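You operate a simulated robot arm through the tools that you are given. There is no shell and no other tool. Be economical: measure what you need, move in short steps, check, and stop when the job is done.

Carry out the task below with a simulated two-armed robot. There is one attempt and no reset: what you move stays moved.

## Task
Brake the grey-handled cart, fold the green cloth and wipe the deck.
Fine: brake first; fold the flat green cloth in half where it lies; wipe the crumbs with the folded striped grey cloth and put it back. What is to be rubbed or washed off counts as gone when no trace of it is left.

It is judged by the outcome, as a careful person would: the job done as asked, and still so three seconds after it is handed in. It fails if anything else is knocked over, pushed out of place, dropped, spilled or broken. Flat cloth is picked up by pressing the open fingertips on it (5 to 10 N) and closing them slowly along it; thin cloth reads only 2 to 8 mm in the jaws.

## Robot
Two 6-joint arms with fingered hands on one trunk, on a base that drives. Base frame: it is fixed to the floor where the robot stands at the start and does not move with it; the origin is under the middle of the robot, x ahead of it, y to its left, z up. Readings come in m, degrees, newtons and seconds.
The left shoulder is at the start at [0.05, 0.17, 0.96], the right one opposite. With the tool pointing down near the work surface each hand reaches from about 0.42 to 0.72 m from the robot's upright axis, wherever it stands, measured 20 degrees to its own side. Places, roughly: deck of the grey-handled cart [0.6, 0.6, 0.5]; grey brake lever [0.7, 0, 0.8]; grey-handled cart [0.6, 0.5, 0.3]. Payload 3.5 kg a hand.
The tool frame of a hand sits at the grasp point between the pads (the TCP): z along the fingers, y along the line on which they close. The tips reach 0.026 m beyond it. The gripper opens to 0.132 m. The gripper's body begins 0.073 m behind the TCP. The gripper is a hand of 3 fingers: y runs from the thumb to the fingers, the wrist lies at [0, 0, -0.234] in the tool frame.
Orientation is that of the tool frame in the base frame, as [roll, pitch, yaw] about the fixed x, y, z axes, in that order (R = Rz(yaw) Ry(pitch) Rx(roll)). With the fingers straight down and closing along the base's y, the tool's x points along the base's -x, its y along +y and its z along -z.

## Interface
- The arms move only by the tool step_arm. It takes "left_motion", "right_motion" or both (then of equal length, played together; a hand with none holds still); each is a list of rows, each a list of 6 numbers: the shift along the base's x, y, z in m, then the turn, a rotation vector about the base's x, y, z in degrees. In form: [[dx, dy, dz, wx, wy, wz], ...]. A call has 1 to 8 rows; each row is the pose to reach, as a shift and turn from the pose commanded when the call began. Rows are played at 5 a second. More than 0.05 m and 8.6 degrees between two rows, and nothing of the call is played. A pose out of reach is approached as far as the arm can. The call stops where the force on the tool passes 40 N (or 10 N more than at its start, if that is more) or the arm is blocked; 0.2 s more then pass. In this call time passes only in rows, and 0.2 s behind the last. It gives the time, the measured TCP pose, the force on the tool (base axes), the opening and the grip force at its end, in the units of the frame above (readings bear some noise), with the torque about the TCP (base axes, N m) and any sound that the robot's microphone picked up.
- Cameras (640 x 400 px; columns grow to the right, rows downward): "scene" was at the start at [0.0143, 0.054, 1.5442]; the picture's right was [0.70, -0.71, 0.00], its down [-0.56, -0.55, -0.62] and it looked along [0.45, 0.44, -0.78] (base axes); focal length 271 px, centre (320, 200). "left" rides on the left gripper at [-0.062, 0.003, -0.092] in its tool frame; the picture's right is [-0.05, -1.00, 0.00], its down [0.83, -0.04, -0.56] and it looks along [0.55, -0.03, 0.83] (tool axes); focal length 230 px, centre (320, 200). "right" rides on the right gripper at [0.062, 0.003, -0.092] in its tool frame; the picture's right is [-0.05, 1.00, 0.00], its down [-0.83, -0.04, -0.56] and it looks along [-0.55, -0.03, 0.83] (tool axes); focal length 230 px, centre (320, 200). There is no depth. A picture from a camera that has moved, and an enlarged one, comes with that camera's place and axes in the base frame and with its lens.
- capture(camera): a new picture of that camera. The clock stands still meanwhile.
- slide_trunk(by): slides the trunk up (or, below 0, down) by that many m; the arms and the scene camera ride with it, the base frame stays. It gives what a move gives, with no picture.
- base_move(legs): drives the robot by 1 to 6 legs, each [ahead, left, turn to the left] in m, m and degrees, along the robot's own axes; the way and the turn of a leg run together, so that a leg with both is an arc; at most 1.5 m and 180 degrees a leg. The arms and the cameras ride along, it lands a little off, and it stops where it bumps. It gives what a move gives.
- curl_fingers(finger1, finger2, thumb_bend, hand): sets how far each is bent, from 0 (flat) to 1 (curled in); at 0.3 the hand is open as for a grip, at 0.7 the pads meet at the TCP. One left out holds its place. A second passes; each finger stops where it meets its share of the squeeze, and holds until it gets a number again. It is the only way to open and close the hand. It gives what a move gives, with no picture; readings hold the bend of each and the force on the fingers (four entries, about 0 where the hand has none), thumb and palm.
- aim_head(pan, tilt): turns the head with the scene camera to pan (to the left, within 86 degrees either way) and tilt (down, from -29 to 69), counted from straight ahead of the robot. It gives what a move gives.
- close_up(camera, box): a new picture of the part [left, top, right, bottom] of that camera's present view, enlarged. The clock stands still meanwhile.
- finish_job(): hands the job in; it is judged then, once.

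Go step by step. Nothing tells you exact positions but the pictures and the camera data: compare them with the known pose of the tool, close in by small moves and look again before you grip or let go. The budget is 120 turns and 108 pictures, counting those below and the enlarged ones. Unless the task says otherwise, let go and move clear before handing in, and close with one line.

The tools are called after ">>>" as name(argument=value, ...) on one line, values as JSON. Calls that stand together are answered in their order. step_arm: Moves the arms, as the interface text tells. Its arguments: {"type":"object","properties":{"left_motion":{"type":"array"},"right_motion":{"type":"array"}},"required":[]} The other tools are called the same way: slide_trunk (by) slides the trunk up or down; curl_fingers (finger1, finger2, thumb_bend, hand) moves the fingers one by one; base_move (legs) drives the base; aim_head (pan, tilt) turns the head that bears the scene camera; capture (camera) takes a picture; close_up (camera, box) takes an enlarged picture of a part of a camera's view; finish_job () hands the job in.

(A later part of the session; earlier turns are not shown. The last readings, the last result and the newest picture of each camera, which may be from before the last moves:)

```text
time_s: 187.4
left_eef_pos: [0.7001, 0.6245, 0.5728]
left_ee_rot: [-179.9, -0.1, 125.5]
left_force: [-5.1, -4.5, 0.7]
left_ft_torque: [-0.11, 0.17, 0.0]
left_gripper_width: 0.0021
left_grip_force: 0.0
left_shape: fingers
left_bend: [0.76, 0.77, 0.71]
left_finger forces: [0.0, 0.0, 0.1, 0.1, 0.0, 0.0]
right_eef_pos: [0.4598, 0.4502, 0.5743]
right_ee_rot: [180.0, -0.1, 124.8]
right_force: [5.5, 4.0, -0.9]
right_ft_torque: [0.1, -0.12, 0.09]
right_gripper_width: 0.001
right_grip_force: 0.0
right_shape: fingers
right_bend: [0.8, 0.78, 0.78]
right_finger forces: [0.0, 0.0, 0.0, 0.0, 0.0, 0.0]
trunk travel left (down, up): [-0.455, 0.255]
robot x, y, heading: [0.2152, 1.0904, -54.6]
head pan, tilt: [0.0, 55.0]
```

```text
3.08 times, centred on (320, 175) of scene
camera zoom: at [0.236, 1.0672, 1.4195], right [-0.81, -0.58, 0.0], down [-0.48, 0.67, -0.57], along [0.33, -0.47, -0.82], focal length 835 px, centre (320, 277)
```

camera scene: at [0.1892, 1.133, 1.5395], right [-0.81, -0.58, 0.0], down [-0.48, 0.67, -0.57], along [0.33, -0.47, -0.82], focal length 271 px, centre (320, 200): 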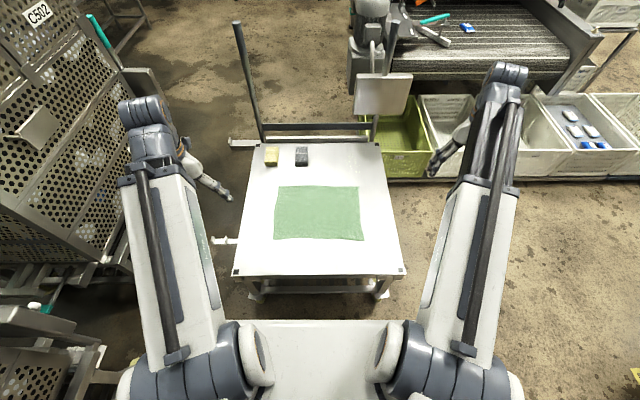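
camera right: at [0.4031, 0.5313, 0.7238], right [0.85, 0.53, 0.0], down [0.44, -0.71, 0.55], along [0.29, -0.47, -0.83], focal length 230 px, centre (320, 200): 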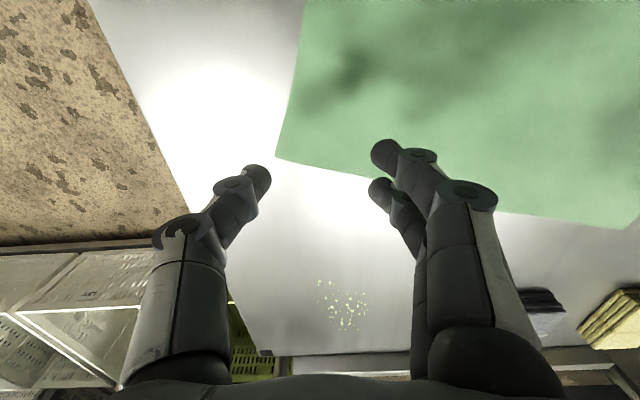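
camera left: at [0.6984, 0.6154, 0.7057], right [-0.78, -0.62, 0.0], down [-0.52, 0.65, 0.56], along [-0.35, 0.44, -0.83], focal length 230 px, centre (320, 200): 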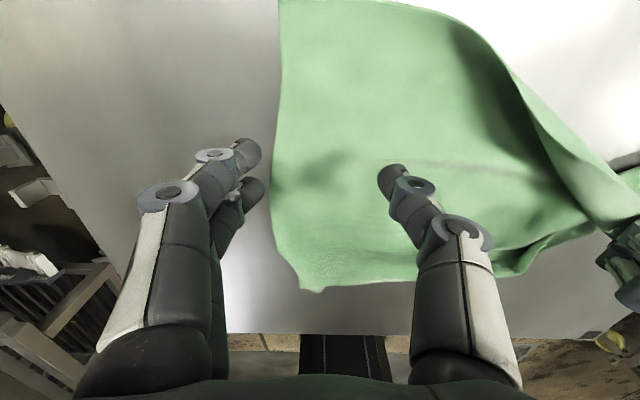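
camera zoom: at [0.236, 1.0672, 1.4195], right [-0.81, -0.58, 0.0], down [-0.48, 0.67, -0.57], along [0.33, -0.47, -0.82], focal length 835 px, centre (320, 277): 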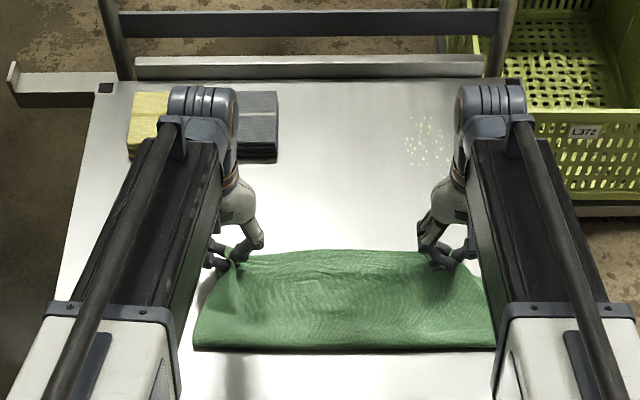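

The fold looks clean with the edge laid forward. I'll set it down, release and lift clear.

>>> step_arm(left_motion=[[0, 0, -0.004, 0, 0, 0], [0, 0, -0.006, 0, 0, 0]], right_motion=[[0, 0, -0.004, 0, 0, 0], [0, 0, -0.007, 0, 0, 0]])

>>> curl_fingers(hand="left", finger1=0.5, finger2=0.5, thumb_bend=0.5)

>>> curl_fingers(hand="right", finger1=0.5, finger2=0.5, thumb_bend=0.5)

>>> step_arm(left_motion=[[0, 0, 0.03, 0, 0, 0], [0, 0, 0.07, 0, 0, 0], [0.01, 0.007, 0.11, 0, 0, 0], [0.03, 0.03, 0.14, 0, 0, 0], [0.06, 0.06, 0.15, 0, 0, 0]], right_motion=[[0, 0, 0.03, 0, 0, 0], [0, 0, 0.07, 0, 0, 0], [-0.01, -0.007, 0.11, 0, 0, 0], [-0.04, -0.025, 0.14, 0, 0, 0], [-0.08, -0.04, 0.15, 0, 0, 0]])

>>> close_up(camera="scene", box=[240, 125, 400, 235])

```text
time_s: 188.0
left_eef_pos: [0.7002, 0.6229, 0.5677]
left_ee_rot: [180.0, 0.0, 125.5]
left_force: [-5.0, -3.4, 0.3]
left_ft_torque: [-0.07, 0.13, 0.01]
left_gripper_width: 0.0019
left_grip_force: 0.1
left_shape: fingers
left_bend: [0.76, 0.77, 0.71]
left_finger forces: [0.0, 0.0, 0.0, 0.0, 0.0, 0.0]
right_eef_pos: [0.4605, 0.4503, 0.5656]
right_ee_rot: [-180.0, 0.0, 124.7]
right_force: [5.4, 4.7, -0.4]
right_ft_torque: [0.09, -0.14, 0.06]
right_gripper_width: 0.001
right_grip_force: 0.2
right_shape: fingers
right_bend: [0.8, 0.78, 0.78]
right_finger forces: [0.0, 0.0, 0.0, 0.0, 0.0, 0.1]
trunk travel left (down, up): [-0.455, 0.255]
robot x, y, heading: [0.2168, 1.0909, -54.4]
head pan, tilt: [0.0, 55.0]
```

```text
time_s: 189.0
left_eef_pos: [0.6991, 0.6236, 0.5666]
left_ee_rot: [-180.0, -0.2, 125.4]
left_force: [0.2, 0.0, 0.2]
left_ft_torque: [0.01, 0.02, 0.03]
left_gripper_width: 0.0669
left_grip_force: 0.0
left_shape: fingers
left_bend: [0.5, 0.5, 0.5]
left_finger forces: [0.0, 0.0, 0.1, 0.0, 0.0, 0.0]
right_eef_pos: [0.4596, 0.4518, 0.5662]
right_ee_rot: [-179.9, -0.2, 124.9]
right_force: [0.4, 0.5, -0.4]
right_ft_torque: [0.0, -0.01, 0.0]
right_gripper_width: 0.0008
right_grip_force: 0.0
right_shape: fingers
right_bend: [0.8, 0.79, 0.78]
right_finger forces: [0.0, 0.1, 0.0, 0.0, 0.0, 0.0]
trunk travel left (down, up): [-0.455, 0.255]
robot x, y, heading: [0.2169, 1.0939, -54.4]
head pan, tilt: [0.0, 55.0]
```

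```text
time_s: 190.0
left_eef_pos: [0.6998, 0.6236, 0.5675]
left_ee_rot: [-180.0, -0.1, 125.4]
left_force: [0.4, 0.9, 0.2]
left_ft_torque: [0.0, -0.02, -0.02]
left_gripper_width: 0.067
left_grip_force: 0.0
left_shape: fingers
left_bend: [0.5, 0.5, 0.5]
left_finger forces: [0.0, 0.0, 0.0, 0.0, 0.1, 0.0]
right_eef_pos: [0.46, 0.4506, 0.5675]
right_ee_rot: [-180.0, -0.1, 124.8]
right_force: [-1.4, -0.6, -1.0]
right_ft_torque: [0.02, 0.02, 0.01]
right_gripper_width: 0.067
right_grip_force: 0.0
right_shape: fingers
right_bend: [0.5, 0.5, 0.5]
right_finger forces: [0.0, 0.0, 0.1, 0.0, 0.0, 0.0]
trunk travel left (down, up): [-0.455, 0.255]
robot x, y, heading: [0.2167, 1.0919, -54.8]
head pan, tilt: [0.0, 55.0]
```

```text
time_s: 191.2
left_eef_pos: [0.7586, 0.6819, 0.7178]
left_ee_rot: [179.9, -0.2, 125.3]
left_force: [0.7, 1.2, -0.2]
left_ft_torque: [0.02, -0.01, 0.0]
left_gripper_width: 0.0671
left_grip_force: 0.1
left_shape: fingers
left_bend: [0.5, 0.5, 0.5]
left_finger forces: [0.0, 0.0, 0.0, 0.0, 0.1, 0.0]
right_eef_pos: [0.3787, 0.4112, 0.7188]
right_ee_rot: [179.9, 0.0, 124.8]
right_force: [-0.9, -0.8, -0.4]
right_ft_torque: [-0.02, 0.01, 0.03]
right_gripper_width: 0.0674
right_grip_force: 0.1
right_shape: fingers
right_bend: [0.5, 0.5, 0.5]
right_finger forces: [0.0, 0.1, 0.0, 0.1, 0.0, 0.1]
trunk travel left (down, up): [-0.455, 0.255]
robot x, y, heading: [0.2147, 1.0963, -54.4]
head pan, tilt: [0.0, 55.0]
```

```text
3.64 times, centred on (320, 180) of scene
camera zoom: at [0.236, 1.0673, 1.4195], right [-0.81, -0.58, 0.0], down [-0.48, 0.67, -0.57], along [0.33, -0.47, -0.82], focal length 986 px, centre (320, 273)
```

zoom: 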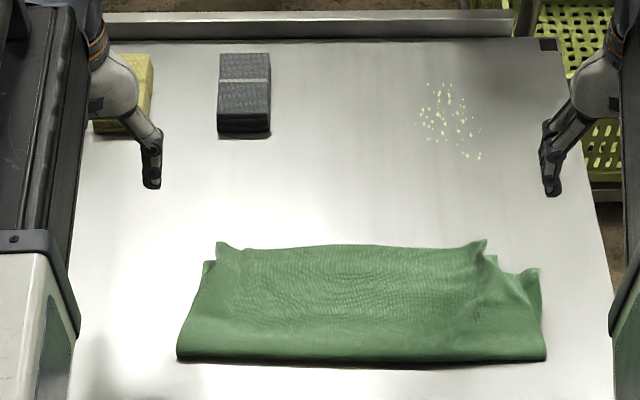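

The fold is good, only the top right corner is drawn in a few centimetres. I'll press one thumb tip on it and slide it gently outward.

>>> curl_fingers(hand="right", finger1=0.95, finger2=0.95, thumb_bend=0.5)

>>> step_arm(right_motion=[[0.03, 0.015, 0, 0, 0, 0], [0.06, 0.03, 0, 0, 0, 0], [0.09, 0.045, -0.03, 0, 0, 0], [0.122, 0.0605, -0.06, 0, 0, 0], [0.122, 0.0605, -0.1, 0, 0, 0], [0.122, 0.0605, -0.135, 0, 0, 0], [0.122, 0.0605, -0.148, 0, 0, 0]])

>>> step_arm(right_motion=[[0, 0, -0.0015, 0, 0, 0], [0, 0, -0.003, 0, 0, 0]])

```text
time_s: 192.2
left_eef_pos: [0.7589, 0.6801, 0.7173]
left_ee_rot: [-179.9, -0.1, 125.6]
left_force: [-0.8, 0.9, 0.3]
left_ft_torque: [-0.03, -0.01, 0.0]
left_gripper_width: 0.0673
left_grip_force: 0.1
left_shape: fingers
left_bend: [0.5, 0.5, 0.5]
left_finger forces: [0.0, 0.0, 0.0, 0.0, 0.1, 0.0]
right_eef_pos: [0.3797, 0.4108, 0.719]
right_ee_rot: [180.0, -0.1, 124.8]
right_force: [0.2, 0.2, 0.0]
right_ft_torque: [-0.02, 0.03, -0.05]
right_gripper_width: 0.0363
right_grip_force: 0.1
right_shape: fingers
right_bend: [0.95, 0.95, 0.5]
right_finger forces: [0.0, 0.0, 0.1, 0.0, 0.0, 0.0]
trunk travel left (down, up): [-0.455, 0.255]
robot x, y, heading: [0.2147, 1.0943, -54.5]
head pan, tilt: [0.0, 55.0]
```

```text
time_s: 193.8
left_eef_pos: [0.7594, 0.6812, 0.7175]
left_ee_rot: [180.0, -0.1, 125.5]
left_force: [0.1, 0.4, -0.7]
left_ft_torque: [0.0, 0.01, 0.0]
left_gripper_width: 0.0673
left_grip_force: 0.0
left_shape: fingers
left_bend: [0.5, 0.5, 0.5]
left_finger forces: [0.0, 0.0, 0.0, 0.1, 0.0, 0.1]
right_eef_pos: [0.5019, 0.4716, 0.5684]
right_ee_rot: [179.9, -0.1, 124.9]
right_force: [-0.2, -0.1, -0.2]
right_ft_torque: [-0.04, -0.01, -0.02]
right_gripper_width: 0.0364
right_grip_force: 0.0
right_shape: fingers
right_bend: [0.95, 0.95, 0.5]
right_finger forces: [0.0, 0.0, 0.1, 0.1, 0.0, 0.0]
trunk travel left (down, up): [-0.455, 0.255]
robot x, y, heading: [0.2159, 1.094, -54.6]
head pan, tilt: [0.0, 55.0]
```

```text
time_s: 194.4
left_eef_pos: [0.7589, 0.6819, 0.7183]
left_ee_rot: [179.9, 0.0, 125.4]
left_force: [-1.0, 0.4, -0.7]
left_ft_torque: [-0.01, 0.0, -0.03]
left_gripper_width: 0.0672
left_grip_force: 0.0
left_shape: fingers
left_bend: [0.5, 0.5, 0.5]
left_finger forces: [0.0, 0.0, 0.0, 0.0, 0.0, 0.1]
right_eef_pos: [0.5015, 0.4714, 0.5656]
right_ee_rot: [-180.0, -0.1, 124.8]
right_force: [0.5, 1.1, 1.1]
right_ft_torque: [-0.07, 0.07, -0.01]
right_gripper_width: 0.0363
right_grip_force: 0.0
right_shape: fingers
right_bend: [0.95, 0.95, 0.5]
right_finger forces: [0.0, 0.0, 0.1, 0.0, 0.1, 0.0]
trunk travel left (down, up): [-0.455, 0.255]
robot x, y, heading: [0.2192, 1.0925, -54.6]
head pan, tilt: [0.0, 55.0]
```

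>>> step_arm(right_motion=[[0, 0, -0.0008, 0, 0, 0], [-0.009, -0.003, -0.0008, 0, 0, 0], [-0.018, -0.007, -0.0008, 0, 0, 0], [-0.027, -0.01, -0.0008, 0, 0, 0], [-0.036, -0.013, -0.0008, 0, 0, 0], [-0.0436, -0.0164, -0.0008, 0, 0, 0]])

>>> step_arm(right_motion=[[0, 0, 0.03, 0, 0, 0], [0, 0, 0.07, 0, 0, 0], [-0.01, -0.02, 0.11, 0, 0, 0], [-0.02, -0.04, 0.14, 0, 0, 0], [-0.03, -0.07, 0.14, 0, 0, 0]])

>>> close_up(camera="scene", box=[240, 125, 400, 235])

```text
time_s: 195.8
left_eef_pos: [0.7588, 0.6811, 0.7183]
left_ee_rot: [180.0, -0.1, 125.5]
left_force: [0.7, 0.1, -0.1]
left_ft_torque: [-0.02, -0.01, 0.0]
left_gripper_width: 0.0671
left_grip_force: 0.1
left_shape: fingers
left_bend: [0.5, 0.5, 0.5]
left_finger forces: [0.0, 0.0, 0.0, 0.0, 0.0, 0.0]
right_eef_pos: [0.4568, 0.4552, 0.5657]
right_ee_rot: [-180.0, 0.0, 124.6]
right_force: [1.8, 0.5, 7.9]
right_ft_torque: [-0.22, 0.28, 0.03]
right_gripper_width: 0.0358
right_grip_force: 0.0
right_shape: fingers
right_bend: [0.95, 0.95, 0.51]
right_finger forces: [0.0, 0.0, 0.0, 0.1, 0.1, 0.0]
trunk travel left (down, up): [-0.455, 0.255]
robot x, y, heading: [0.217, 1.0937, -54.5]
head pan, tilt: [0.0, 55.0]
```

```text
time_s: 197.0
left_eef_pos: [0.7583, 0.682, 0.7175]
left_ee_rot: [179.9, -0.1, 125.5]
left_force: [0.6, 0.3, 0.1]
left_ft_torque: [-0.01, 0.0, -0.02]
left_gripper_width: 0.0672
left_grip_force: 0.1
left_shape: fingers
left_bend: [0.5, 0.5, 0.5]
left_finger forces: [0.0, 0.0, 0.0, 0.1, 0.1, 0.1]
right_eef_pos: [0.4265, 0.3838, 0.7062]
right_ee_rot: [180.0, -0.1, 124.8]
right_force: [0.6, -0.6, 0.7]
right_ft_torque: [-0.02, 0.01, 0.0]
right_gripper_width: 0.0363
right_grip_force: 0.0
right_shape: fingers
right_bend: [0.95, 0.95, 0.5]
right_finger forces: [0.0, 0.1, 0.0, 0.0, 0.0, 0.0]
trunk travel left (down, up): [-0.455, 0.255]
robot x, y, heading: [0.2184, 1.0949, -54.5]
head pan, tilt: [0.0, 55.0]
```

```text
3.64 times, centred on (320, 180) of scene
camera zoom: at [0.2361, 1.0674, 1.4195], right [-0.81, -0.58, 0.0], down [-0.48, 0.67, -0.57], along [0.33, -0.47, -0.82], focal length 986 px, centre (320, 273)
```

zoom: 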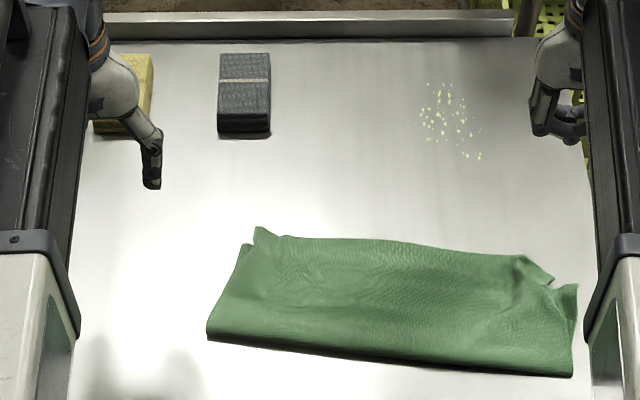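

The fold is done well: two halves aligned with small corner offsets. Next is the wipe: the striped grey cloth and crumbs are out of reach from here, so I'll raise up and drive back round to the near side, facing along the deck.

>>> slide_trunk(by=0.12)

>>> base_move(legs=[[-0.24, 0, 0], [0, -0.42, 0], [0, 0, 54.5], [0, -0.92, 0], [0, 0, 36]])

```text
time_s: 198.5
left_eef_pos: [0.7599, 0.6824, 0.8377]
left_ee_rot: [180.0, -0.1, 125.4]
left_force: [-0.6, 0.1, -0.7]
left_ft_torque: [-0.01, -0.01, 0.03]
left_gripper_width: 0.0674
left_grip_force: 0.1
left_shape: fingers
left_bend: [0.5, 0.5, 0.5]
left_finger forces: [0.0, 0.0, 0.0, 0.1, 0.0, 0.0]
right_eef_pos: [0.426, 0.3854, 0.8257]
right_ee_rot: [179.9, -0.1, 124.8]
right_force: [0.6, -0.2, -0.4]
right_ft_torque: [0.0, 0.02, 0.06]
right_gripper_width: 0.0366
right_grip_force: 0.1
right_shape: fingers
right_bend: [0.95, 0.95, 0.5]
right_finger forces: [0.0, 0.0, 0.1, 0.0, 0.1, 0.0]
trunk travel left (down, up): [-0.575, 0.135]
robot x, y, heading: [0.2135, 1.0903, -54.6]
head pan, tilt: [0.0, 55.0]
```

```text
time_s: 211.0
left_eef_pos: [0.127, 0.6812, 0.8383]
left_ee_rot: [180.0, -0.1, -143.7]
left_force: [-1.0, 0.4, 0.2]
left_ft_torque: [0.0, 0.0, 0.01]
left_gripper_width: 0.0672
left_grip_force: 0.1
left_shape: fingers
left_bend: [0.5, 0.5, 0.5]
left_finger forces: [0.0, 0.0, 0.0, 0.0, 0.0, 0.0]
right_eef_pos: [0.4291, 0.3513, 0.8255]
right_ee_rot: [180.0, -0.1, -144.4]
right_force: [-0.5, -0.7, -0.1]
right_ft_torque: [0.02, 0.01, 0.01]
right_gripper_width: 0.0364
right_grip_force: 0.2
right_shape: fingers
right_bend: [0.95, 0.95, 0.5]
right_finger forces: [0.0, 0.1, 0.0, 0.0, 0.1, 0.0]
trunk travel left (down, up): [-0.575, 0.135]
robot x, y, heading: [-0.2739, 0.1334, 36.3]
head pan, tilt: [0.0, 55.0]
```

Now facing along the deck. I'll tuck and turn the right hand (closing along the deck's length), then drive in.

>>> step_arm(right_motion=[[-0.015, 0.003, 0.01, 0, 0, -8.5], [-0.03, 0.006, 0.02, 0, 0, -17], [-0.045, 0.01, 0.03, 0, 0, -25.5], [-0.06, 0.013, 0.03, 0, 0, -34], [-0.075, 0.016, 0.03, 0, 0, -42.5], [-0.09, 0.019, 0.03, 0, 0, -51], [-0.105, 0.022, 0.03, 0, 0, -59.5], [-0.118, 0.025, 0.03, 0, 0, -68]])

>>> step_arm(right_motion=[[0, 0, 0, 0, 0, -7.5], [0, 0, 0, 0, 0, -15], [0, 0, 0, 0, 0, -22]])

>>> base_move(legs=[[0, -0.25, 0], [0.3, 0, 0]])

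>>> curl_fingers(hand="right", finger1=0.33, finger2=0.33, thumb_bend=0.33)

>>> slide_trunk(by=-0.12)

>>> capture(camera="scene")

```text
time_s: 212.8
left_eef_pos: [0.1269, 0.68, 0.8365]
left_ee_rot: [-180.0, -0.2, -143.7]
left_force: [0.0, 0.5, 0.4]
left_ft_torque: [0.01, 0.01, -0.03]
left_gripper_width: 0.0673
left_grip_force: 0.0
left_shape: fingers
left_bend: [0.5, 0.5, 0.5]
left_finger forces: [0.1, 0.1, 0.0, 0.0, 0.0, 0.0]
right_eef_pos: [0.3096, 0.3771, 0.8539]
right_ee_rot: [-180.0, -0.1, 147.4]
right_force: [-1.0, -0.2, 0.3]
right_ft_torque: [0.0, 0.01, -0.02]
right_gripper_width: 0.0363
right_grip_force: 0.0
right_shape: fingers
right_bend: [0.95, 0.95, 0.5]
right_finger forces: [0.0, 0.0, 0.0, 0.1, 0.0, 0.0]
trunk travel left (down, up): [-0.575, 0.135]
robot x, y, heading: [-0.2766, 0.132, 36.5]
head pan, tilt: [0.0, 55.0]
```

```text
time_s: 213.6
left_eef_pos: [0.1273, 0.6801, 0.8377]
left_ee_rot: [-180.0, -0.1, -143.7]
left_force: [-0.5, 0.0, -0.2]
left_ft_torque: [0.0, -0.05, -0.01]
left_gripper_width: 0.0673
left_grip_force: 0.0
left_shape: fingers
left_bend: [0.5, 0.5, 0.5]
left_finger forces: [0.1, 0.0, 0.0, 0.0, 0.0, 0.1]
right_eef_pos: [0.3109, 0.3758, 0.8564]
right_ee_rot: [-180.0, -0.1, 125.5]
right_force: [0.4, -0.1, 0.4]
right_ft_torque: [-0.01, 0.04, 0.01]
right_gripper_width: 0.0364
right_grip_force: 0.0
right_shape: fingers
right_bend: [0.95, 0.95, 0.5]
right_finger forces: [0.0, 0.0, 0.1, 0.1, 0.1, 0.0]
trunk travel left (down, up): [-0.575, 0.135]
robot x, y, heading: [-0.2768, 0.1311, 36.1]
head pan, tilt: [0.0, 55.0]
```

```text
time_s: 217.1
left_eef_pos: [0.5206, 0.654, 0.8379]
left_ee_rot: [-180.0, -0.2, -143.8]
left_force: [-0.7, -0.7, -1.1]
left_ft_torque: [-0.01, -0.02, -0.01]
left_gripper_width: 0.0673
left_grip_force: 0.1
left_shape: fingers
left_bend: [0.5, 0.5, 0.5]
left_finger forces: [0.1, 0.1, 0.0, 0.1, 0.0, 0.0]
right_eef_pos: [0.7044, 0.3508, 0.8554]
right_ee_rot: [180.0, -0.1, 125.5]
right_force: [0.2, 0.6, 0.1]
right_ft_torque: [-0.01, 0.02, 0.02]
right_gripper_width: 0.0363
right_grip_force: 0.0
right_shape: fingers
right_bend: [0.95, 0.95, 0.5]
right_finger forces: [0.1, 0.0, 0.0, 0.0, 0.1, 0.0]
trunk travel left (down, up): [-0.575, 0.135]
robot x, y, heading: [0.118, 0.1092, 36.1]
head pan, tilt: [0.0, 55.0]
```

```text
time_s: 218.1
left_eef_pos: [0.5202, 0.6549, 0.8377]
left_ee_rot: [180.0, -0.1, -143.8]
left_force: [-0.2, -0.4, 0.2]
left_ft_torque: [0.0, -0.02, -0.03]
left_gripper_width: 0.0673
left_grip_force: 0.0
left_shape: fingers
left_bend: [0.5, 0.5, 0.5]
left_finger forces: [0.1, 0.1, 0.0, 0.1, 0.0, 0.1]
right_eef_pos: [0.7038, 0.3507, 0.8554]
right_ee_rot: [-180.0, -0.1, 125.5]
right_force: [0.3, 0.3, 0.0]
right_ft_torque: [0.0, 0.0, 0.01]
right_gripper_width: 0.1244
right_grip_force: 0.1
right_shape: fingers
right_bend: [0.33, 0.33, 0.33]
right_finger forces: [0.0, 0.1, 0.1, 0.1, 0.1, 0.0]
trunk travel left (down, up): [-0.575, 0.135]
robot x, y, heading: [0.1179, 0.1078, 36.6]
head pan, tilt: [0.0, 55.0]
```

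```text
time_s: 219.6
left_eef_pos: [0.5204, 0.6546, 0.7187]
left_ee_rot: [180.0, -0.1, -143.8]
left_force: [0.7, -0.9, -0.1]
left_ft_torque: [0.0, -0.01, 0.0]
left_gripper_width: 0.0672
left_grip_force: 0.1
left_shape: fingers
left_bend: [0.5, 0.5, 0.5]
left_finger forces: [0.1, 0.1, 0.0, 0.0, 0.0, 0.0]
right_eef_pos: [0.7031, 0.3517, 0.7362]
right_ee_rot: [179.9, -0.2, 125.5]
right_force: [-0.5, -0.5, 0.1]
right_ft_torque: [0.0, 0.0, 0.0]
right_gripper_width: 0.124
right_grip_force: 0.0
right_shape: fingers
right_bend: [0.33, 0.33, 0.33]
right_finger forces: [0.0, 0.1, 0.0, 0.0, 0.0, 0.0]
trunk travel left (down, up): [-0.455, 0.255]
robot x, y, heading: [0.1127, 0.108, 36.6]
head pan, tilt: [0.0, 55.0]
```

```text
2 pictures are left
camera scene: at [0.1428, 0.1272, 1.4196], right [0.59, -0.81, 0.0], down [-0.66, -0.48, -0.57], along [0.46, 0.34, -0.82], focal length 271 px, centre (320, 200)
```

scene: 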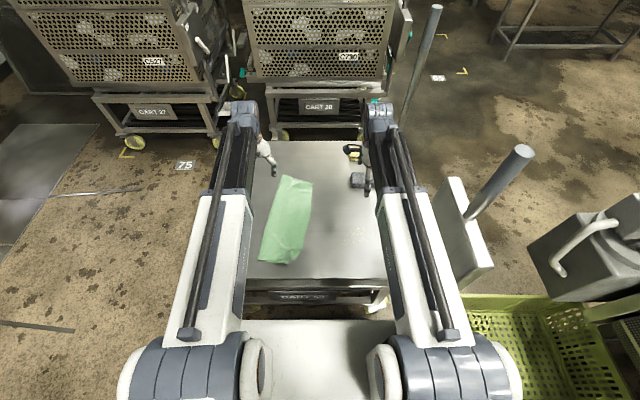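

I have two pictures left, so I'll work from the measured positions: grey striped cloth centre about (0.817, 0.407), crumbs about (0.603, 0.285). First a small drive in and to above the grey cloth.

>>> base_move(legs=[[0.04, 0, 0]])

```text
time_s: 220.5
left_eef_pos: [0.5519, 0.679, 0.7172]
left_ee_rot: [179.9, -0.1, -143.7]
left_force: [-0.2, -0.1, 0.2]
left_ft_torque: [0.04, 0.01, 0.0]
left_gripper_width: 0.0673
left_grip_force: 0.1
left_shape: fingers
left_bend: [0.5, 0.5, 0.5]
left_finger forces: [0.0, 0.1, 0.0, 0.0, 0.0, 0.0]
right_eef_pos: [0.7368, 0.3745, 0.7351]
right_ee_rot: [180.0, -0.1, 125.5]
right_force: [0.0, 0.2, 0.8]
right_ft_torque: [-0.03, -0.01, -0.02]
right_gripper_width: 0.1242
right_grip_force: 0.0
right_shape: fingers
right_bend: [0.33, 0.33, 0.33]
right_finger forces: [0.0, 0.0, 0.0, 0.0, 0.0, 0.0]
trunk travel left (down, up): [-0.455, 0.255]
robot x, y, heading: [0.1495, 0.1294, 36.1]
head pan, tilt: [0.0, 55.0]
```

>>> step_arm(right_motion=[[0.027, 0.011, -0.02, 0, 0, 0], [0.054, 0.022, -0.045, 0, 0, 0], [0.08, 0.0325, -0.07, 0, 0, 0]])

>>> capture(camera="right")

```text
time_s: 221.3
left_eef_pos: [0.552, 0.6779, 0.7187]
left_ee_rot: [180.0, 0.0, -143.6]
left_force: [-0.6, -0.3, -1.7]
left_ft_torque: [0.01, 0.02, 0.03]
left_gripper_width: 0.0672
left_grip_force: 0.2
left_shape: fingers
left_bend: [0.5, 0.5, 0.5]
left_finger forces: [0.1, 0.0, 0.0, 0.1, 0.0, 0.1]
right_eef_pos: [0.8169, 0.4086, 0.6646]
right_ee_rot: [-180.0, -0.2, 125.6]
right_force: [0.7, -0.7, 0.6]
right_ft_torque: [0.0, -0.02, 0.0]
right_gripper_width: 0.1247
right_grip_force: 0.1
right_shape: fingers
right_bend: [0.33, 0.33, 0.33]
right_finger forces: [0.1, 0.1, 0.0, 0.0, 0.0, 0.1]
trunk travel left (down, up): [-0.455, 0.255]
robot x, y, heading: [0.1472, 0.1338, 36.2]
head pan, tilt: [0.0, 55.0]
```

```text
1 pictures are left
camera right: at [0.7826, 0.46, 0.7565], right [0.84, 0.54, 0.0], down [0.45, -0.7, 0.55], along [0.3, -0.47, -0.83], focal length 230 px, centre (320, 200)
```

right: 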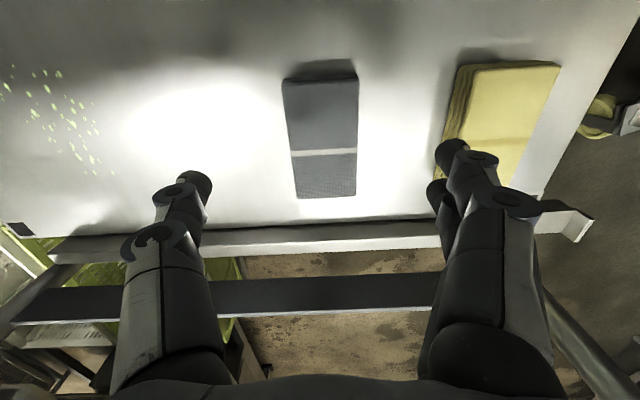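

The hand is centred over the grey striped cloth. I'll narrow the fingers, lower and grip it.

>>> curl_fingers(hand="right", finger1=0.42, finger2=0.42, thumb_bend=0.42)

>>> step_arm(right_motion=[[0, 0.001, -0.03, 0, 0, 0], [0, 0.001, -0.06, 0, 0, 0], [0, 0.001, -0.088, 0, 0, 0]])

>>> curl_fingers(hand="right", finger1=0.55, finger2=0.55, thumb_bend=0.55)

```text
time_s: 222.3
left_eef_pos: [0.5514, 0.6774, 0.7184]
left_ee_rot: [179.9, -0.1, -143.7]
left_force: [-0.3, 0.4, -0.2]
left_ft_torque: [-0.03, 0.0, 0.0]
left_gripper_width: 0.0672
left_grip_force: 0.0
left_shape: fingers
left_bend: [0.5, 0.5, 0.5]
left_finger forces: [0.0, 0.0, 0.0, 0.0, 0.0, 0.0]
right_eef_pos: [0.816, 0.4099, 0.6669]
right_ee_rot: [180.0, -0.1, 125.4]
right_force: [0.8, -0.5, -0.2]
right_ft_torque: [0.06, -0.03, 0.02]
right_gripper_width: 0.0956
right_grip_force: 0.1
right_shape: fingers
right_bend: [0.42, 0.42, 0.42]
right_finger forces: [0.0, 0.0, 0.0, 0.0, 0.1, 0.0]
trunk travel left (down, up): [-0.455, 0.255]
robot x, y, heading: [0.1471, 0.1303, 36.1]
head pan, tilt: [0.0, 55.0]
```

```text
time_s: 223.1
left_eef_pos: [0.552, 0.6793, 0.7166]
left_ee_rot: [-180.0, -0.1, -143.7]
left_force: [0.3, 0.4, -0.6]
left_ft_torque: [-0.01, -0.01, 0.01]
left_gripper_width: 0.0673
left_grip_force: 0.0
left_shape: fingers
left_bend: [0.5, 0.5, 0.5]
left_finger forces: [0.0, 0.0, 0.0, 0.0, 0.0, 0.0]
right_eef_pos: [0.8179, 0.4091, 0.5774]
right_ee_rot: [179.9, -0.1, 125.5]
right_force: [-0.5, -0.5, 0.1]
right_ft_torque: [-0.02, 0.0, -0.02]
right_gripper_width: 0.0951
right_grip_force: 0.1
right_shape: fingers
right_bend: [0.42, 0.42, 0.42]
right_finger forces: [0.1, 0.0, 0.0, 0.0, 0.0, 0.0]
trunk travel left (down, up): [-0.455, 0.255]
robot x, y, heading: [0.1492, 0.1319, 36.2]
head pan, tilt: [0.0, 55.0]
```

```text
time_s: 224.1
left_eef_pos: [0.552, 0.6781, 0.7177]
left_ee_rot: [-179.9, -0.1, -143.7]
left_force: [0.1, -0.1, 0.9]
left_ft_torque: [-0.01, 0.01, 0.02]
left_gripper_width: 0.0673
left_grip_force: 0.1
left_shape: fingers
left_bend: [0.5, 0.5, 0.5]
left_finger forces: [0.0, 0.0, 0.1, 0.0, 0.0, 0.0]
right_eef_pos: [0.8171, 0.4086, 0.5767]
right_ee_rot: [180.0, -0.1, 125.5]
right_force: [-0.5, -0.1, -0.2]
right_ft_torque: [0.0, -0.02, 0.0]
right_gripper_width: 0.0637
right_grip_force: 4.8
right_shape: fingers
right_bend: [0.51, 0.51, 0.52]
right_finger forces: [2.5, 2.6, 0.0, 0.0, 5.2, 0.1]
trunk travel left (down, up): [-0.455, 0.255]
robot x, y, heading: [0.1478, 0.1346, 36.5]
head pan, tilt: [0.0, 55.0]
```

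>>> curl_fingers(hand="right", finger1=0.62, finger2=0.62, thumb_bend=0.62)

>>> step_arm(right_motion=[[0, 0, 0.03, 0, 0, 0], [-0.03, -0.017, 0.045, 0, 0, 0], [-0.067, -0.037, 0.045, 0, 0, 0], [-0.104, -0.058, 0.045, 0, 0, 0], [-0.141, -0.078, 0.045, 0, 0, 0], [-0.177, -0.098, 0.04, 0, 0, 0], [-0.177, -0.098, 0.015, 0, 0, 0]])

>>> step_arm(right_motion=[[0, 0, -0.008, 0, 0, 0], [0, 0, -0.013, 0, 0, 0], [0, 0, -0.016, 0, 0, 0]])

```text
time_s: 225.1
left_eef_pos: [0.552, 0.6796, 0.7182]
left_ee_rot: [-179.9, -0.1, -143.6]
left_force: [0.5, -0.1, 0.1]
left_ft_torque: [0.03, 0.01, -0.02]
left_gripper_width: 0.0672
left_grip_force: 0.1
left_shape: fingers
left_bend: [0.5, 0.5, 0.5]
left_finger forces: [0.2, 0.1, 0.0, 0.0, 0.1, 0.0]
right_eef_pos: [0.8183, 0.4102, 0.5782]
right_ee_rot: [180.0, 0.0, 125.5]
right_force: [0.0, -0.4, 0.3]
right_ft_torque: [0.01, 0.0, -0.02]
right_gripper_width: 0.0623
right_grip_force: 13.6
right_shape: fingers
right_bend: [0.53, 0.53, 0.55]
right_finger forces: [6.8, 6.9, 0.1, 0.0, 13.7, 0.1]
trunk travel left (down, up): [-0.455, 0.255]
robot x, y, heading: [0.1484, 0.1327, 36.5]
head pan, tilt: [0.0, 55.0]
```

```text
time_s: 226.7
left_eef_pos: [0.5528, 0.6787, 0.7168]
left_ee_rot: [-180.0, -0.1, -143.7]
left_force: [0.2, 0.4, -0.7]
left_ft_torque: [0.01, 0.0, 0.01]
left_gripper_width: 0.0673
left_grip_force: 0.0
left_shape: fingers
left_bend: [0.5, 0.5, 0.5]
left_finger forces: [0.0, 0.0, 0.0, 0.1, 0.0, 0.0]
right_eef_pos: [0.6404, 0.3109, 0.5919]
right_ee_rot: [-179.9, 0.0, 125.5]
right_force: [-0.1, -0.7, -1.0]
right_ft_torque: [-0.02, -0.07, -0.06]
right_gripper_width: 0.0621
right_grip_force: 13.4
right_shape: fingers
right_bend: [0.53, 0.53, 0.55]
right_finger forces: [6.6, 6.8, 0.1, 0.0, 13.6, 0.1]
trunk travel left (down, up): [-0.455, 0.255]
robot x, y, heading: [0.1491, 0.133, 36.5]
head pan, tilt: [0.0, 55.0]
```

```text
time_s: 227.5
left_eef_pos: [0.5524, 0.6781, 0.7184]
left_ee_rot: [-180.0, -0.2, -143.7]
left_force: [0.8, -0.3, -0.1]
left_ft_torque: [0.01, 0.0, -0.01]
left_gripper_width: 0.0671
left_grip_force: 0.1
left_shape: fingers
left_bend: [0.5, 0.5, 0.5]
left_finger forces: [0.0, 0.0, 0.0, 0.0, 0.0, 0.0]
right_eef_pos: [0.6399, 0.3098, 0.5763]
right_ee_rot: [-180.0, -0.2, 125.4]
right_force: [0.5, 0.7, 2.7]
right_ft_torque: [-0.07, 0.08, -0.03]
right_gripper_width: 0.0619
right_grip_force: 14.2
right_shape: fingers
right_bend: [0.53, 0.53, 0.56]
right_finger forces: [6.9, 7.0, 0.0, 0.0, 13.8, 0.1]
trunk travel left (down, up): [-0.455, 0.255]
robot x, y, heading: [0.1479, 0.128, 36.4]
head pan, tilt: [0.0, 55.0]
```

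The cloth is held flat on the deck. I'll press and wipe in overlapping lanes across the crumbs.

>>> step_arm(right_motion=[[0, 0, -0.0018, 0, 0, 0], [-0.0283, -0.0206, -0.0018, 0, 0, 0], [-0.0582, -0.0423, -0.0018, 0, 0, 0], [-0.0347, -0.0747, -0.0018, 0, 0, 0], [-0.0048, -0.053, -0.0018, 0, 0, 0], [0.0235, -0.0324, -0.0018, 0, 0, 0], [0.0415, -0.0311, -0.0018, 0, 0, 0], [0.0132, -0.0522, -0.0018, 0, 0, 0]])

```text
time_s: 229.3
left_eef_pos: [0.5522, 0.6785, 0.718]
left_ee_rot: [180.0, -0.2, -143.6]
left_force: [-0.4, -0.4, -0.3]
left_ft_torque: [-0.04, 0.0, 0.02]
left_gripper_width: 0.0671
left_grip_force: 0.0
left_shape: fingers
left_bend: [0.5, 0.5, 0.5]
left_finger forces: [0.0, 0.1, 0.0, 0.0, 0.0, 0.0]
right_eef_pos: [0.6518, 0.2566, 0.573]
right_ee_rot: [-179.9, 0.0, 125.5]
right_force: [0.3, 0.4, -0.6]
right_ft_torque: [0.0, 0.03, -0.01]
right_gripper_width: 0.062
right_grip_force: 14.0
right_shape: fingers
right_bend: [0.54, 0.54, 0.56]
right_finger forces: [7.1, 7.0, 0.0, 0.0, 14.1, 0.0]
right hand out of reach, approached as far as the arm can: row 3, 4
trunk travel left (down, up): [-0.455, 0.255]
robot x, y, heading: [0.149, 0.1294, 36.3]
head pan, tilt: [0.0, 55.0]
```

Inner reach is limiting the near edge; I'll lift slightly, back the base 7 cm and keep wiping with more pressure.

>>> step_arm(right_motion=[[0, 0, 0.025, 0, 0, 0]])

>>> base_move(legs=[[-0.07, 0, 0]])

>>> step_arm(right_motion=[[0.012, 0.009, 0, 0, 0, 0], [0.012, 0.009, -0.015, 0, 0, 0], [0.012, 0.009, -0.025, 0, 0, 0], [0.012, 0.009, -0.0275, 0, 0, 0]])

```text
time_s: 229.7
left_eef_pos: [0.5525, 0.679, 0.7174]
left_ee_rot: [-180.0, -0.1, -143.7]
left_force: [0.6, 0.2, 0.4]
left_ft_torque: [0.0, -0.01, 0.02]
left_gripper_width: 0.0671
left_grip_force: 0.0
left_shape: fingers
left_bend: [0.5, 0.5, 0.5]
left_finger forces: [0.0, 0.0, 0.0, 0.0, 0.0, 0.0]
right_eef_pos: [0.6526, 0.257, 0.5993]
right_ee_rot: [180.0, -0.1, 125.6]
right_force: [-0.9, 0.3, 0.1]
right_ft_torque: [0.0, 0.05, 0.0]
right_gripper_width: 0.0623
right_grip_force: 14.4
right_shape: fingers
right_bend: [0.54, 0.54, 0.56]
right_finger forces: [7.0, 7.1, 0.1, 0.1, 14.1, 0.0]
trunk travel left (down, up): [-0.455, 0.255]
robot x, y, heading: [0.1494, 0.1272, 36.2]
head pan, tilt: [0.0, 55.0]
```

```text
time_s: 230.7
left_eef_pos: [0.4973, 0.6376, 0.7172]
left_ee_rot: [180.0, -0.1, -143.8]
left_force: [0.8, 0.5, -0.1]
left_ft_torque: [-0.01, 0.0, -0.01]
left_gripper_width: 0.0675
left_grip_force: 0.1
left_shape: fingers
left_bend: [0.5, 0.5, 0.5]
left_finger forces: [0.0, 0.0, 0.1, 0.1, 0.1, 0.1]
right_eef_pos: [0.5949, 0.2148, 0.5986]
right_ee_rot: [180.0, -0.1, 125.5]
right_force: [-0.5, -0.7, -0.7]
right_ft_torque: [0.06, 0.01, -0.04]
right_gripper_width: 0.0622
right_grip_force: 14.4
right_shape: fingers
right_bend: [0.54, 0.54, 0.56]
right_finger forces: [7.1, 7.1, 0.0, 0.1, 14.2, 0.0]
trunk travel left (down, up): [-0.455, 0.255]
robot x, y, heading: [0.0918, 0.09, 36.6]
head pan, tilt: [0.0, 55.0]
```

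```text
time_s: 231.7
left_eef_pos: [0.4972, 0.6369, 0.7169]
left_ee_rot: [-180.0, -0.1, -143.8]
left_force: [-0.8, -0.2, 0.9]
left_ft_torque: [-0.01, 0.01, 0.0]
left_gripper_width: 0.0674
left_grip_force: 0.1
left_shape: fingers
left_bend: [0.5, 0.5, 0.5]
left_finger forces: [0.0, 0.0, 0.0, 0.0, 0.1, 0.0]
right_eef_pos: [0.6079, 0.2257, 0.5705]
right_ee_rot: [179.9, -0.1, 125.4]
right_force: [0.4, 0.5, 4.1]
right_ft_torque: [-0.04, 0.06, 0.0]
right_gripper_width: 0.0621
right_grip_force: 14.7
right_shape: fingers
right_bend: [0.54, 0.54, 0.56]
right_finger forces: [7.2, 7.2, 0.1, 0.0, 14.2, 0.0]
trunk travel left (down, up): [-0.455, 0.255]
robot x, y, heading: [0.0938, 0.0904, 36.1]
head pan, tilt: [0.0, 55.0]
```

>>> step_arm(right_motion=[[-0.0202, -0.0147, -0.001, 0, 0, 0], [0.0162, 0.0118, -0.001, 0, 0, 0], [0.0485, 0.0353, -0.001, 0, 0, 0], [0.0769, 0.0559, -0.001, 0, 0, 0], [0.0563, 0.0842, -0.0015, 0, 0, 0], [0.0199, 0.0577, -0.0015, 0, 0, 0], [-0.0125, 0.0342, -0.0015, 0, 0, 0], [-0.0408, 0.0136, -0.0015, 0, 0, 0]])

>>> step_arm(right_motion=[[-0.0206, 0.0283, -0.0005, 0, 0, 0], [0.0158, 0.0548, -0.0005, 0, 0, 0], [0.048, 0.0783, -0.0005, 0, 0, 0], [0.0764, 0.0989, -0.0005, 0, 0, 0], [0.0559, 0.1272, -0.001, 0, 0, 0], [0.0195, 0.1007, -0.001, 0, 0, 0], [-0.0129, 0.0772, -0.001, 0, 0, 0], [-0.0412, 0.0566, -0.001, 0, 0, 0]])

```text
time_s: 233.5
left_eef_pos: [0.4961, 0.6377, 0.7181]
left_ee_rot: [179.9, -0.1, -143.7]
left_force: [-0.6, -0.5, -0.6]
left_ft_torque: [-0.01, 0.0, -0.02]
left_gripper_width: 0.0674
left_grip_force: 0.0
left_shape: fingers
left_bend: [0.5, 0.5, 0.5]
left_finger forces: [0.1, 0.0, 0.0, 0.1, 0.0, 0.0]
right_eef_pos: [0.5667, 0.2371, 0.5717]
right_ee_rot: [180.0, -0.1, 125.5]
right_force: [-0.1, -0.3, 2.8]
right_ft_torque: [-0.01, 0.06, 0.01]
right_gripper_width: 0.0622
right_grip_force: 14.2
right_shape: fingers
right_bend: [0.54, 0.54, 0.56]
right_finger forces: [6.8, 6.7, 0.0, 0.0, 14.5, 0.0]
trunk travel left (down, up): [-0.455, 0.255]
robot x, y, heading: [0.0908, 0.0926, 36.3]
head pan, tilt: [0.0, 55.0]
```

```text
time_s: 235.3
left_eef_pos: [0.4966, 0.6363, 0.7183]
left_ee_rot: [-180.0, -0.1, -143.9]
left_force: [-0.2, 0.7, 0.4]
left_ft_torque: [-0.03, 0.01, -0.01]
left_gripper_width: 0.0671
left_grip_force: 0.0
left_shape: fingers
left_bend: [0.5, 0.5, 0.5]
left_finger forces: [0.0, 0.1, 0.0, 0.1, 0.0, 0.0]
right_eef_pos: [0.5245, 0.2929, 0.5691]
right_ee_rot: [179.9, -0.2, 125.5]
right_force: [4.8, 2.5, 17.4]
right_ft_torque: [0.08, -0.15, 0.0]
right_gripper_width: 0.062
right_grip_force: 15.1
right_shape: fingers
right_bend: [0.54, 0.54, 0.57]
right_finger forces: [8.8, 8.7, 0.0, 0.0, 12.7, 0.1]
trunk travel left (down, up): [-0.455, 0.255]
robot x, y, heading: [0.0927, 0.0917, 36.1]
head pan, tilt: [0.0, 55.0]
```

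>>> step_arm(right_motion=[[0.0324, 0.0235, 0, 0, 0, 0], [0.0647, 0.047, 0, 0, 0, 0], [0.1011, 0.0735, 0, 0, 0, 0], [0.1217, 0.0452, -0.0003, 0, 0, 0], [0.0853, 0.0187, -0.0003, 0, 0, 0], [0.053, -0.0048, -0.0003, 0, 0, 0], [0.0206, -0.0283, -0.0003, 0, 0, 0], [0.0412, -0.0566, -0.0003, 0, 0, 0]])

>>> step_arm(right_motion=[[0.0324, 0.0235, -0.0005, 0, 0, 0], [0.0647, 0.047, -0.0005, 0, 0, 0], [0.1011, 0.0735, -0.0005, 0, 0, 0], [0.1217, 0.0452, -0.001, 0, 0, 0], [0.0853, 0.0187, -0.001, 0, 0, 0], [0.053, -0.0048, -0.001, 0, 0, 0], [0.0206, -0.0283, -0.001, 0, 0, 0], [0.053, -0.0048, -0.001, 0, 0, 0]])

```text
time_s: 237.1
left_eef_pos: [0.4958, 0.6369, 0.7188]
left_ee_rot: [-179.9, -0.2, -143.8]
left_force: [-0.4, 0.2, 0.1]
left_ft_torque: [0.0, 0.03, -0.02]
left_gripper_width: 0.0673
left_grip_force: 0.1
left_shape: fingers
left_bend: [0.5, 0.5, 0.5]
left_finger forces: [0.1, 0.0, 0.0, 0.1, 0.0, 0.1]
right_eef_pos: [0.5639, 0.2356, 0.5673]
right_ee_rot: [-179.9, 0.0, 125.5]
right_force: [-3.7, 3.8, 18.7]
right_ft_torque: [0.12, 0.09, -0.01]
right_gripper_width: 0.062
right_grip_force: 15.2
right_shape: fingers
right_bend: [0.55, 0.55, 0.57]
right_finger forces: [7.4, 7.6, 0.0, 0.0, 15.4, 0.0]
trunk travel left (down, up): [-0.455, 0.255]
robot x, y, heading: [0.0949, 0.0886, 36.2]
head pan, tilt: [0.0, 55.0]
```

```text
time_s: 238.9
left_eef_pos: [0.4964, 0.6373, 0.7185]
left_ee_rot: [-180.0, -0.1, -143.8]
left_force: [-0.2, -0.4, 0.0]
left_ft_torque: [0.03, -0.04, -0.01]
left_gripper_width: 0.0674
left_grip_force: 0.1
left_shape: fingers
left_bend: [0.5, 0.5, 0.5]
left_finger forces: [0.0, 0.0, 0.1, 0.0, 0.0, 0.1]
right_eef_pos: [0.6179, 0.2328, 0.5685]
right_ee_rot: [179.9, -0.2, 125.5]
right_force: [-2.4, -1.7, 5.9]
right_ft_torque: [-0.07, 0.1, 0.0]
right_gripper_width: 0.0625
right_grip_force: 14.6
right_shape: fingers
right_bend: [0.55, 0.55, 0.56]
right_finger forces: [6.6, 6.6, 0.0, 0.0, 16.2, 0.1]
trunk travel left (down, up): [-0.455, 0.255]
robot x, y, heading: [0.0939, 0.0919, 36.2]
head pan, tilt: [0.0, 55.0]
```

>>> step_arm(right_motion=[[-0.0324, -0.0235, -0.0005, 0, 0, 0], [-0.0589, 0.0129, -0.0005, 0, 0, 0], [-0.0853, 0.0493, -0.0005, 0, 0, 0], [-0.1059, 0.0776, -0.0005, 0, 0, 0], [-0.0735, 0.1011, -0.001, 0, 0, 0], [-0.05, 0.0688, -0.001, 0, 0, 0], [-0.0235, 0.0324, -0.001, 0, 0, 0], [0, 0, -0.001, 0, 0, 0]])

>>> step_arm(right_motion=[[0.0364, 0.0265, -0.0003, 0, 0, 0], [0.0099, 0.0629, -0.0003, 0, 0, 0], [-0.0165, 0.0993, -0.0003, 0, 0, 0], [-0.0371, 0.1276, -0.0003, 0, 0, 0], [-0.0047, 0.1511, -0.0005, 0, 0, 0], [0.0188, 0.1188, -0.0005, 0, 0, 0], [0.0453, 0.0824, -0.0005, 0, 0, 0], [0.0688, 0.05, -0.0005, 0, 0, 0]])

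```text
time_s: 240.7
left_eef_pos: [0.497, 0.6369, 0.7177]
left_ee_rot: [-179.9, -0.1, -143.9]
left_force: [-0.3, 0.2, 0.1]
left_ft_torque: [-0.03, 0.02, 0.0]
left_gripper_width: 0.0671
left_grip_force: 0.1
left_shape: fingers
left_bend: [0.5, 0.5, 0.5]
left_finger forces: [0.0, 0.0, 0.0, 0.1, 0.0, 0.0]
right_eef_pos: [0.6204, 0.2307, 0.5673]
right_ee_rot: [179.9, 0.0, 125.6]
right_force: [-2.7, 3.5, 14.0]
right_ft_torque: [0.05, 0.12, -0.02]
right_gripper_width: 0.0622
right_grip_force: 15.7
right_shape: fingers
right_bend: [0.55, 0.55, 0.56]
right_finger forces: [7.5, 7.6, 0.1, 0.1, 15.2, 0.1]
trunk travel left (down, up): [-0.455, 0.255]
robot x, y, heading: [0.0932, 0.0895, 35.9]
head pan, tilt: [0.0, 55.0]
```

```text
time_s: 242.5
left_eef_pos: [0.4961, 0.6369, 0.7192]
left_ee_rot: [-179.9, 0.0, -143.8]
left_force: [-0.4, -0.3, 0.0]
left_ft_torque: [0.02, 0.0, 0.0]
left_gripper_width: 0.0674
left_grip_force: 0.1
left_shape: fingers
left_bend: [0.5, 0.5, 0.5]
left_finger forces: [0.0, 0.0, 0.0, 0.1, 0.0, 0.1]
right_eef_pos: [0.6864, 0.2817, 0.5651]
right_ee_rot: [179.9, -0.1, 125.5]
right_force: [-4.0, 6.0, 17.2]
right_ft_torque: [0.14, 0.14, -0.05]
right_gripper_width: 0.0626
right_grip_force: 15.6
right_shape: fingers
right_bend: [0.55, 0.55, 0.56]
right_finger forces: [7.7, 7.8, 0.1, 0.0, 15.6, 0.0]
trunk travel left (down, up): [-0.455, 0.255]
robot x, y, heading: [0.0933, 0.0904, 36.0]
head pan, tilt: [0.0, 55.0]
```

Wiped thoroughly in both directions. I'll lift, drive forward again and return the cloth to its spot.

>>> step_arm(right_motion=[[0, 0, 0.03, 0, 0, 0], [0.02, 0.015, 0.05, 0, 0, 0], [0.04, 0.04, 0.05, 0, 0, 0]])

>>> base_move(legs=[[0.07, 0, 0]])

```text
time_s: 243.3
left_eef_pos: [0.4968, 0.6362, 0.7181]
left_ee_rot: [180.0, -0.1, -143.8]
left_force: [0.6, 0.2, -0.3]
left_ft_torque: [-0.02, 0.0, -0.02]
left_gripper_width: 0.0673
left_grip_force: 0.1
left_shape: fingers
left_bend: [0.5, 0.5, 0.5]
left_finger forces: [0.0, 0.0, 0.1, 0.1, 0.0, 0.0]
right_eef_pos: [0.7303, 0.3226, 0.6177]
right_ee_rot: [-180.0, 0.0, 125.5]
right_force: [0.0, 0.0, -0.3]
right_ft_torque: [0.01, -0.01, 0.01]
right_gripper_width: 0.0626
right_grip_force: 14.2
right_shape: fingers
right_bend: [0.54, 0.54, 0.56]
right_finger forces: [7.4, 7.2, 0.0, 0.0, 14.4, 0.0]
trunk travel left (down, up): [-0.455, 0.255]
robot x, y, heading: [0.0937, 0.0903, 36.2]
head pan, tilt: [0.0, 55.0]
```

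```text
time_s: 244.3
left_eef_pos: [0.5525, 0.6788, 0.7174]
left_ee_rot: [180.0, -0.1, -143.7]
left_force: [0.7, -0.1, 0.2]
left_ft_torque: [-0.01, -0.02, 0.04]
left_gripper_width: 0.0673
left_grip_force: 0.1
left_shape: fingers
left_bend: [0.5, 0.5, 0.5]
left_finger forces: [0.0, 0.0, 0.1, 0.0, 0.0, 0.0]
right_eef_pos: [0.7864, 0.3645, 0.6159]
right_ee_rot: [180.0, 0.0, 125.6]
right_force: [-0.1, -0.2, 0.4]
right_ft_torque: [0.04, -0.04, -0.01]
right_gripper_width: 0.0624
right_grip_force: 15.1
right_shape: fingers
right_bend: [0.54, 0.54, 0.56]
right_finger forces: [7.3, 7.3, 0.1, 0.0, 14.4, 0.0]
trunk travel left (down, up): [-0.455, 0.255]
robot x, y, heading: [0.1509, 0.1267, 36.4]
head pan, tilt: [0.0, 55.0]
```

>>> step_arm(right_motion=[[0.015, 0.022, 0, 0, 0, 0], [0.031, 0.0445, 0, 0, 0, 0], [0.031, 0.0445, -0.025, 0, 0, 0], [0.031, 0.0445, -0.044, 0, 0, 0], [0.031, 0.0445, -0.048, 0, 0, 0]])

```text
time_s: 245.5
left_eef_pos: [0.5526, 0.6787, 0.7169]
left_ee_rot: [-180.0, -0.2, -143.6]
left_force: [-0.3, -0.7, -0.1]
left_ft_torque: [0.01, 0.01, 0.01]
left_gripper_width: 0.0673
left_grip_force: 0.0
left_shape: fingers
left_bend: [0.5, 0.5, 0.5]
left_finger forces: [0.1, 0.1, 0.0, 0.0, 0.1, 0.0]
right_eef_pos: [0.8166, 0.4088, 0.569]
right_ee_rot: [-180.0, -0.1, 125.6]
right_force: [0.5, -0.1, 0.0]
right_ft_torque: [0.01, 0.03, -0.03]
right_gripper_width: 0.0625
right_grip_force: 14.4
right_shape: fingers
right_bend: [0.54, 0.54, 0.56]
right_finger forces: [7.4, 7.3, 0.0, 0.1, 14.3, 0.0]
trunk travel left (down, up): [-0.455, 0.255]
robot x, y, heading: [0.1534, 0.1334, 36.1]
head pan, tilt: [0.0, 55.0]
```

>>> step_arm(right_motion=[[0, 0, -0.0015, 0, 0, 0], [0, 0, -0.003, 0, 0, 0]])

>>> curl_fingers(hand="right", finger1=0.48, finger2=0.48, thumb_bend=0.48)

>>> curl_fingers(hand="right", finger1=0.4, finger2=0.4, thumb_bend=0.4)

>>> step_arm(right_motion=[[0, 0, 0.03, 0, 0, 0], [0, 0, 0.07, 0, 0, 0], [0, 0, 0.11, 0, 0, 0], [0, 0, 0.15, 0, 0, 0], [-0.03, -0.015, 0.19, 0, 0, 0]])

```text
time_s: 246.1
left_eef_pos: [0.5516, 0.6788, 0.7191]
left_ee_rot: [180.0, -0.1, -143.8]
left_force: [-0.1, 0.0, -0.1]
left_ft_torque: [0.01, -0.03, 0.01]
left_gripper_width: 0.0674
left_grip_force: 0.1
left_shape: fingers
left_bend: [0.5, 0.5, 0.5]
left_finger forces: [0.0, 0.0, 0.0, 0.1, 0.0, 0.0]
right_eef_pos: [0.816, 0.4092, 0.5669]
right_ee_rot: [179.9, 0.0, 125.4]
right_force: [0.6, -0.5, 5.1]
right_ft_torque: [0.01, -0.05, -0.01]
right_gripper_width: 0.0625
right_grip_force: 14.6
right_shape: fingers
right_bend: [0.54, 0.54, 0.56]
right_finger forces: [7.2, 7.2, 0.1, 0.0, 15.2, 0.0]
trunk travel left (down, up): [-0.455, 0.255]
robot x, y, heading: [0.1477, 0.1341, 36.5]
head pan, tilt: [0.0, 55.0]
```

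```text
time_s: 247.1
left_eef_pos: [0.5518, 0.6781, 0.7168]
left_ee_rot: [-179.9, -0.1, -143.7]
left_force: [0.0, 1.7, 0.0]
left_ft_torque: [0.01, 0.03, 0.01]
left_gripper_width: 0.0673
left_grip_force: 0.0
left_shape: fingers
left_bend: [0.5, 0.5, 0.5]
left_finger forces: [0.0, 0.0, 0.1, 0.1, 0.0, 0.1]
right_eef_pos: [0.8159, 0.4093, 0.5668]
right_ee_rot: [-180.0, -0.1, 125.6]
right_force: [-0.5, -0.5, 0.1]
right_ft_torque: [-0.06, -0.03, -0.01]
right_gripper_width: 0.074
right_grip_force: 0.0
right_shape: fingers
right_bend: [0.48, 0.48, 0.48]
right_finger forces: [0.1, 0.0, 0.1, 0.0, 0.0, 0.0]
trunk travel left (down, up): [-0.455, 0.255]
robot x, y, heading: [0.1501, 0.1308, 36.3]
head pan, tilt: [0.0, 55.0]
```

```text
time_s: 248.1
left_eef_pos: [0.553, 0.6779, 0.7178]
left_ee_rot: [-180.0, 0.0, -143.7]
left_force: [-0.5, 0.9, 0.4]
left_ft_torque: [0.01, 0.04, -0.01]
left_gripper_width: 0.0673
left_grip_force: 0.1
left_shape: fingers
left_bend: [0.5, 0.5, 0.5]
left_finger forces: [0.0, 0.0, 0.1, 0.1, 0.1, 0.0]
right_eef_pos: [0.8154, 0.4088, 0.5655]
right_ee_rot: [180.0, -0.1, 125.6]
right_force: [0.1, 0.0, 0.1]
right_ft_torque: [-0.03, 0.03, 0.02]
right_gripper_width: 0.1008
right_grip_force: 0.0
right_shape: fingers
right_bend: [0.4, 0.4, 0.4]
right_finger forces: [0.0, 0.1, 0.0, 0.0, 0.0, 0.0]
trunk travel left (down, up): [-0.455, 0.255]
robot x, y, heading: [0.1483, 0.1305, 36.4]
head pan, tilt: [0.0, 55.0]
```

```text
refused: row 5 steps farther than a row can; nothing moved
```

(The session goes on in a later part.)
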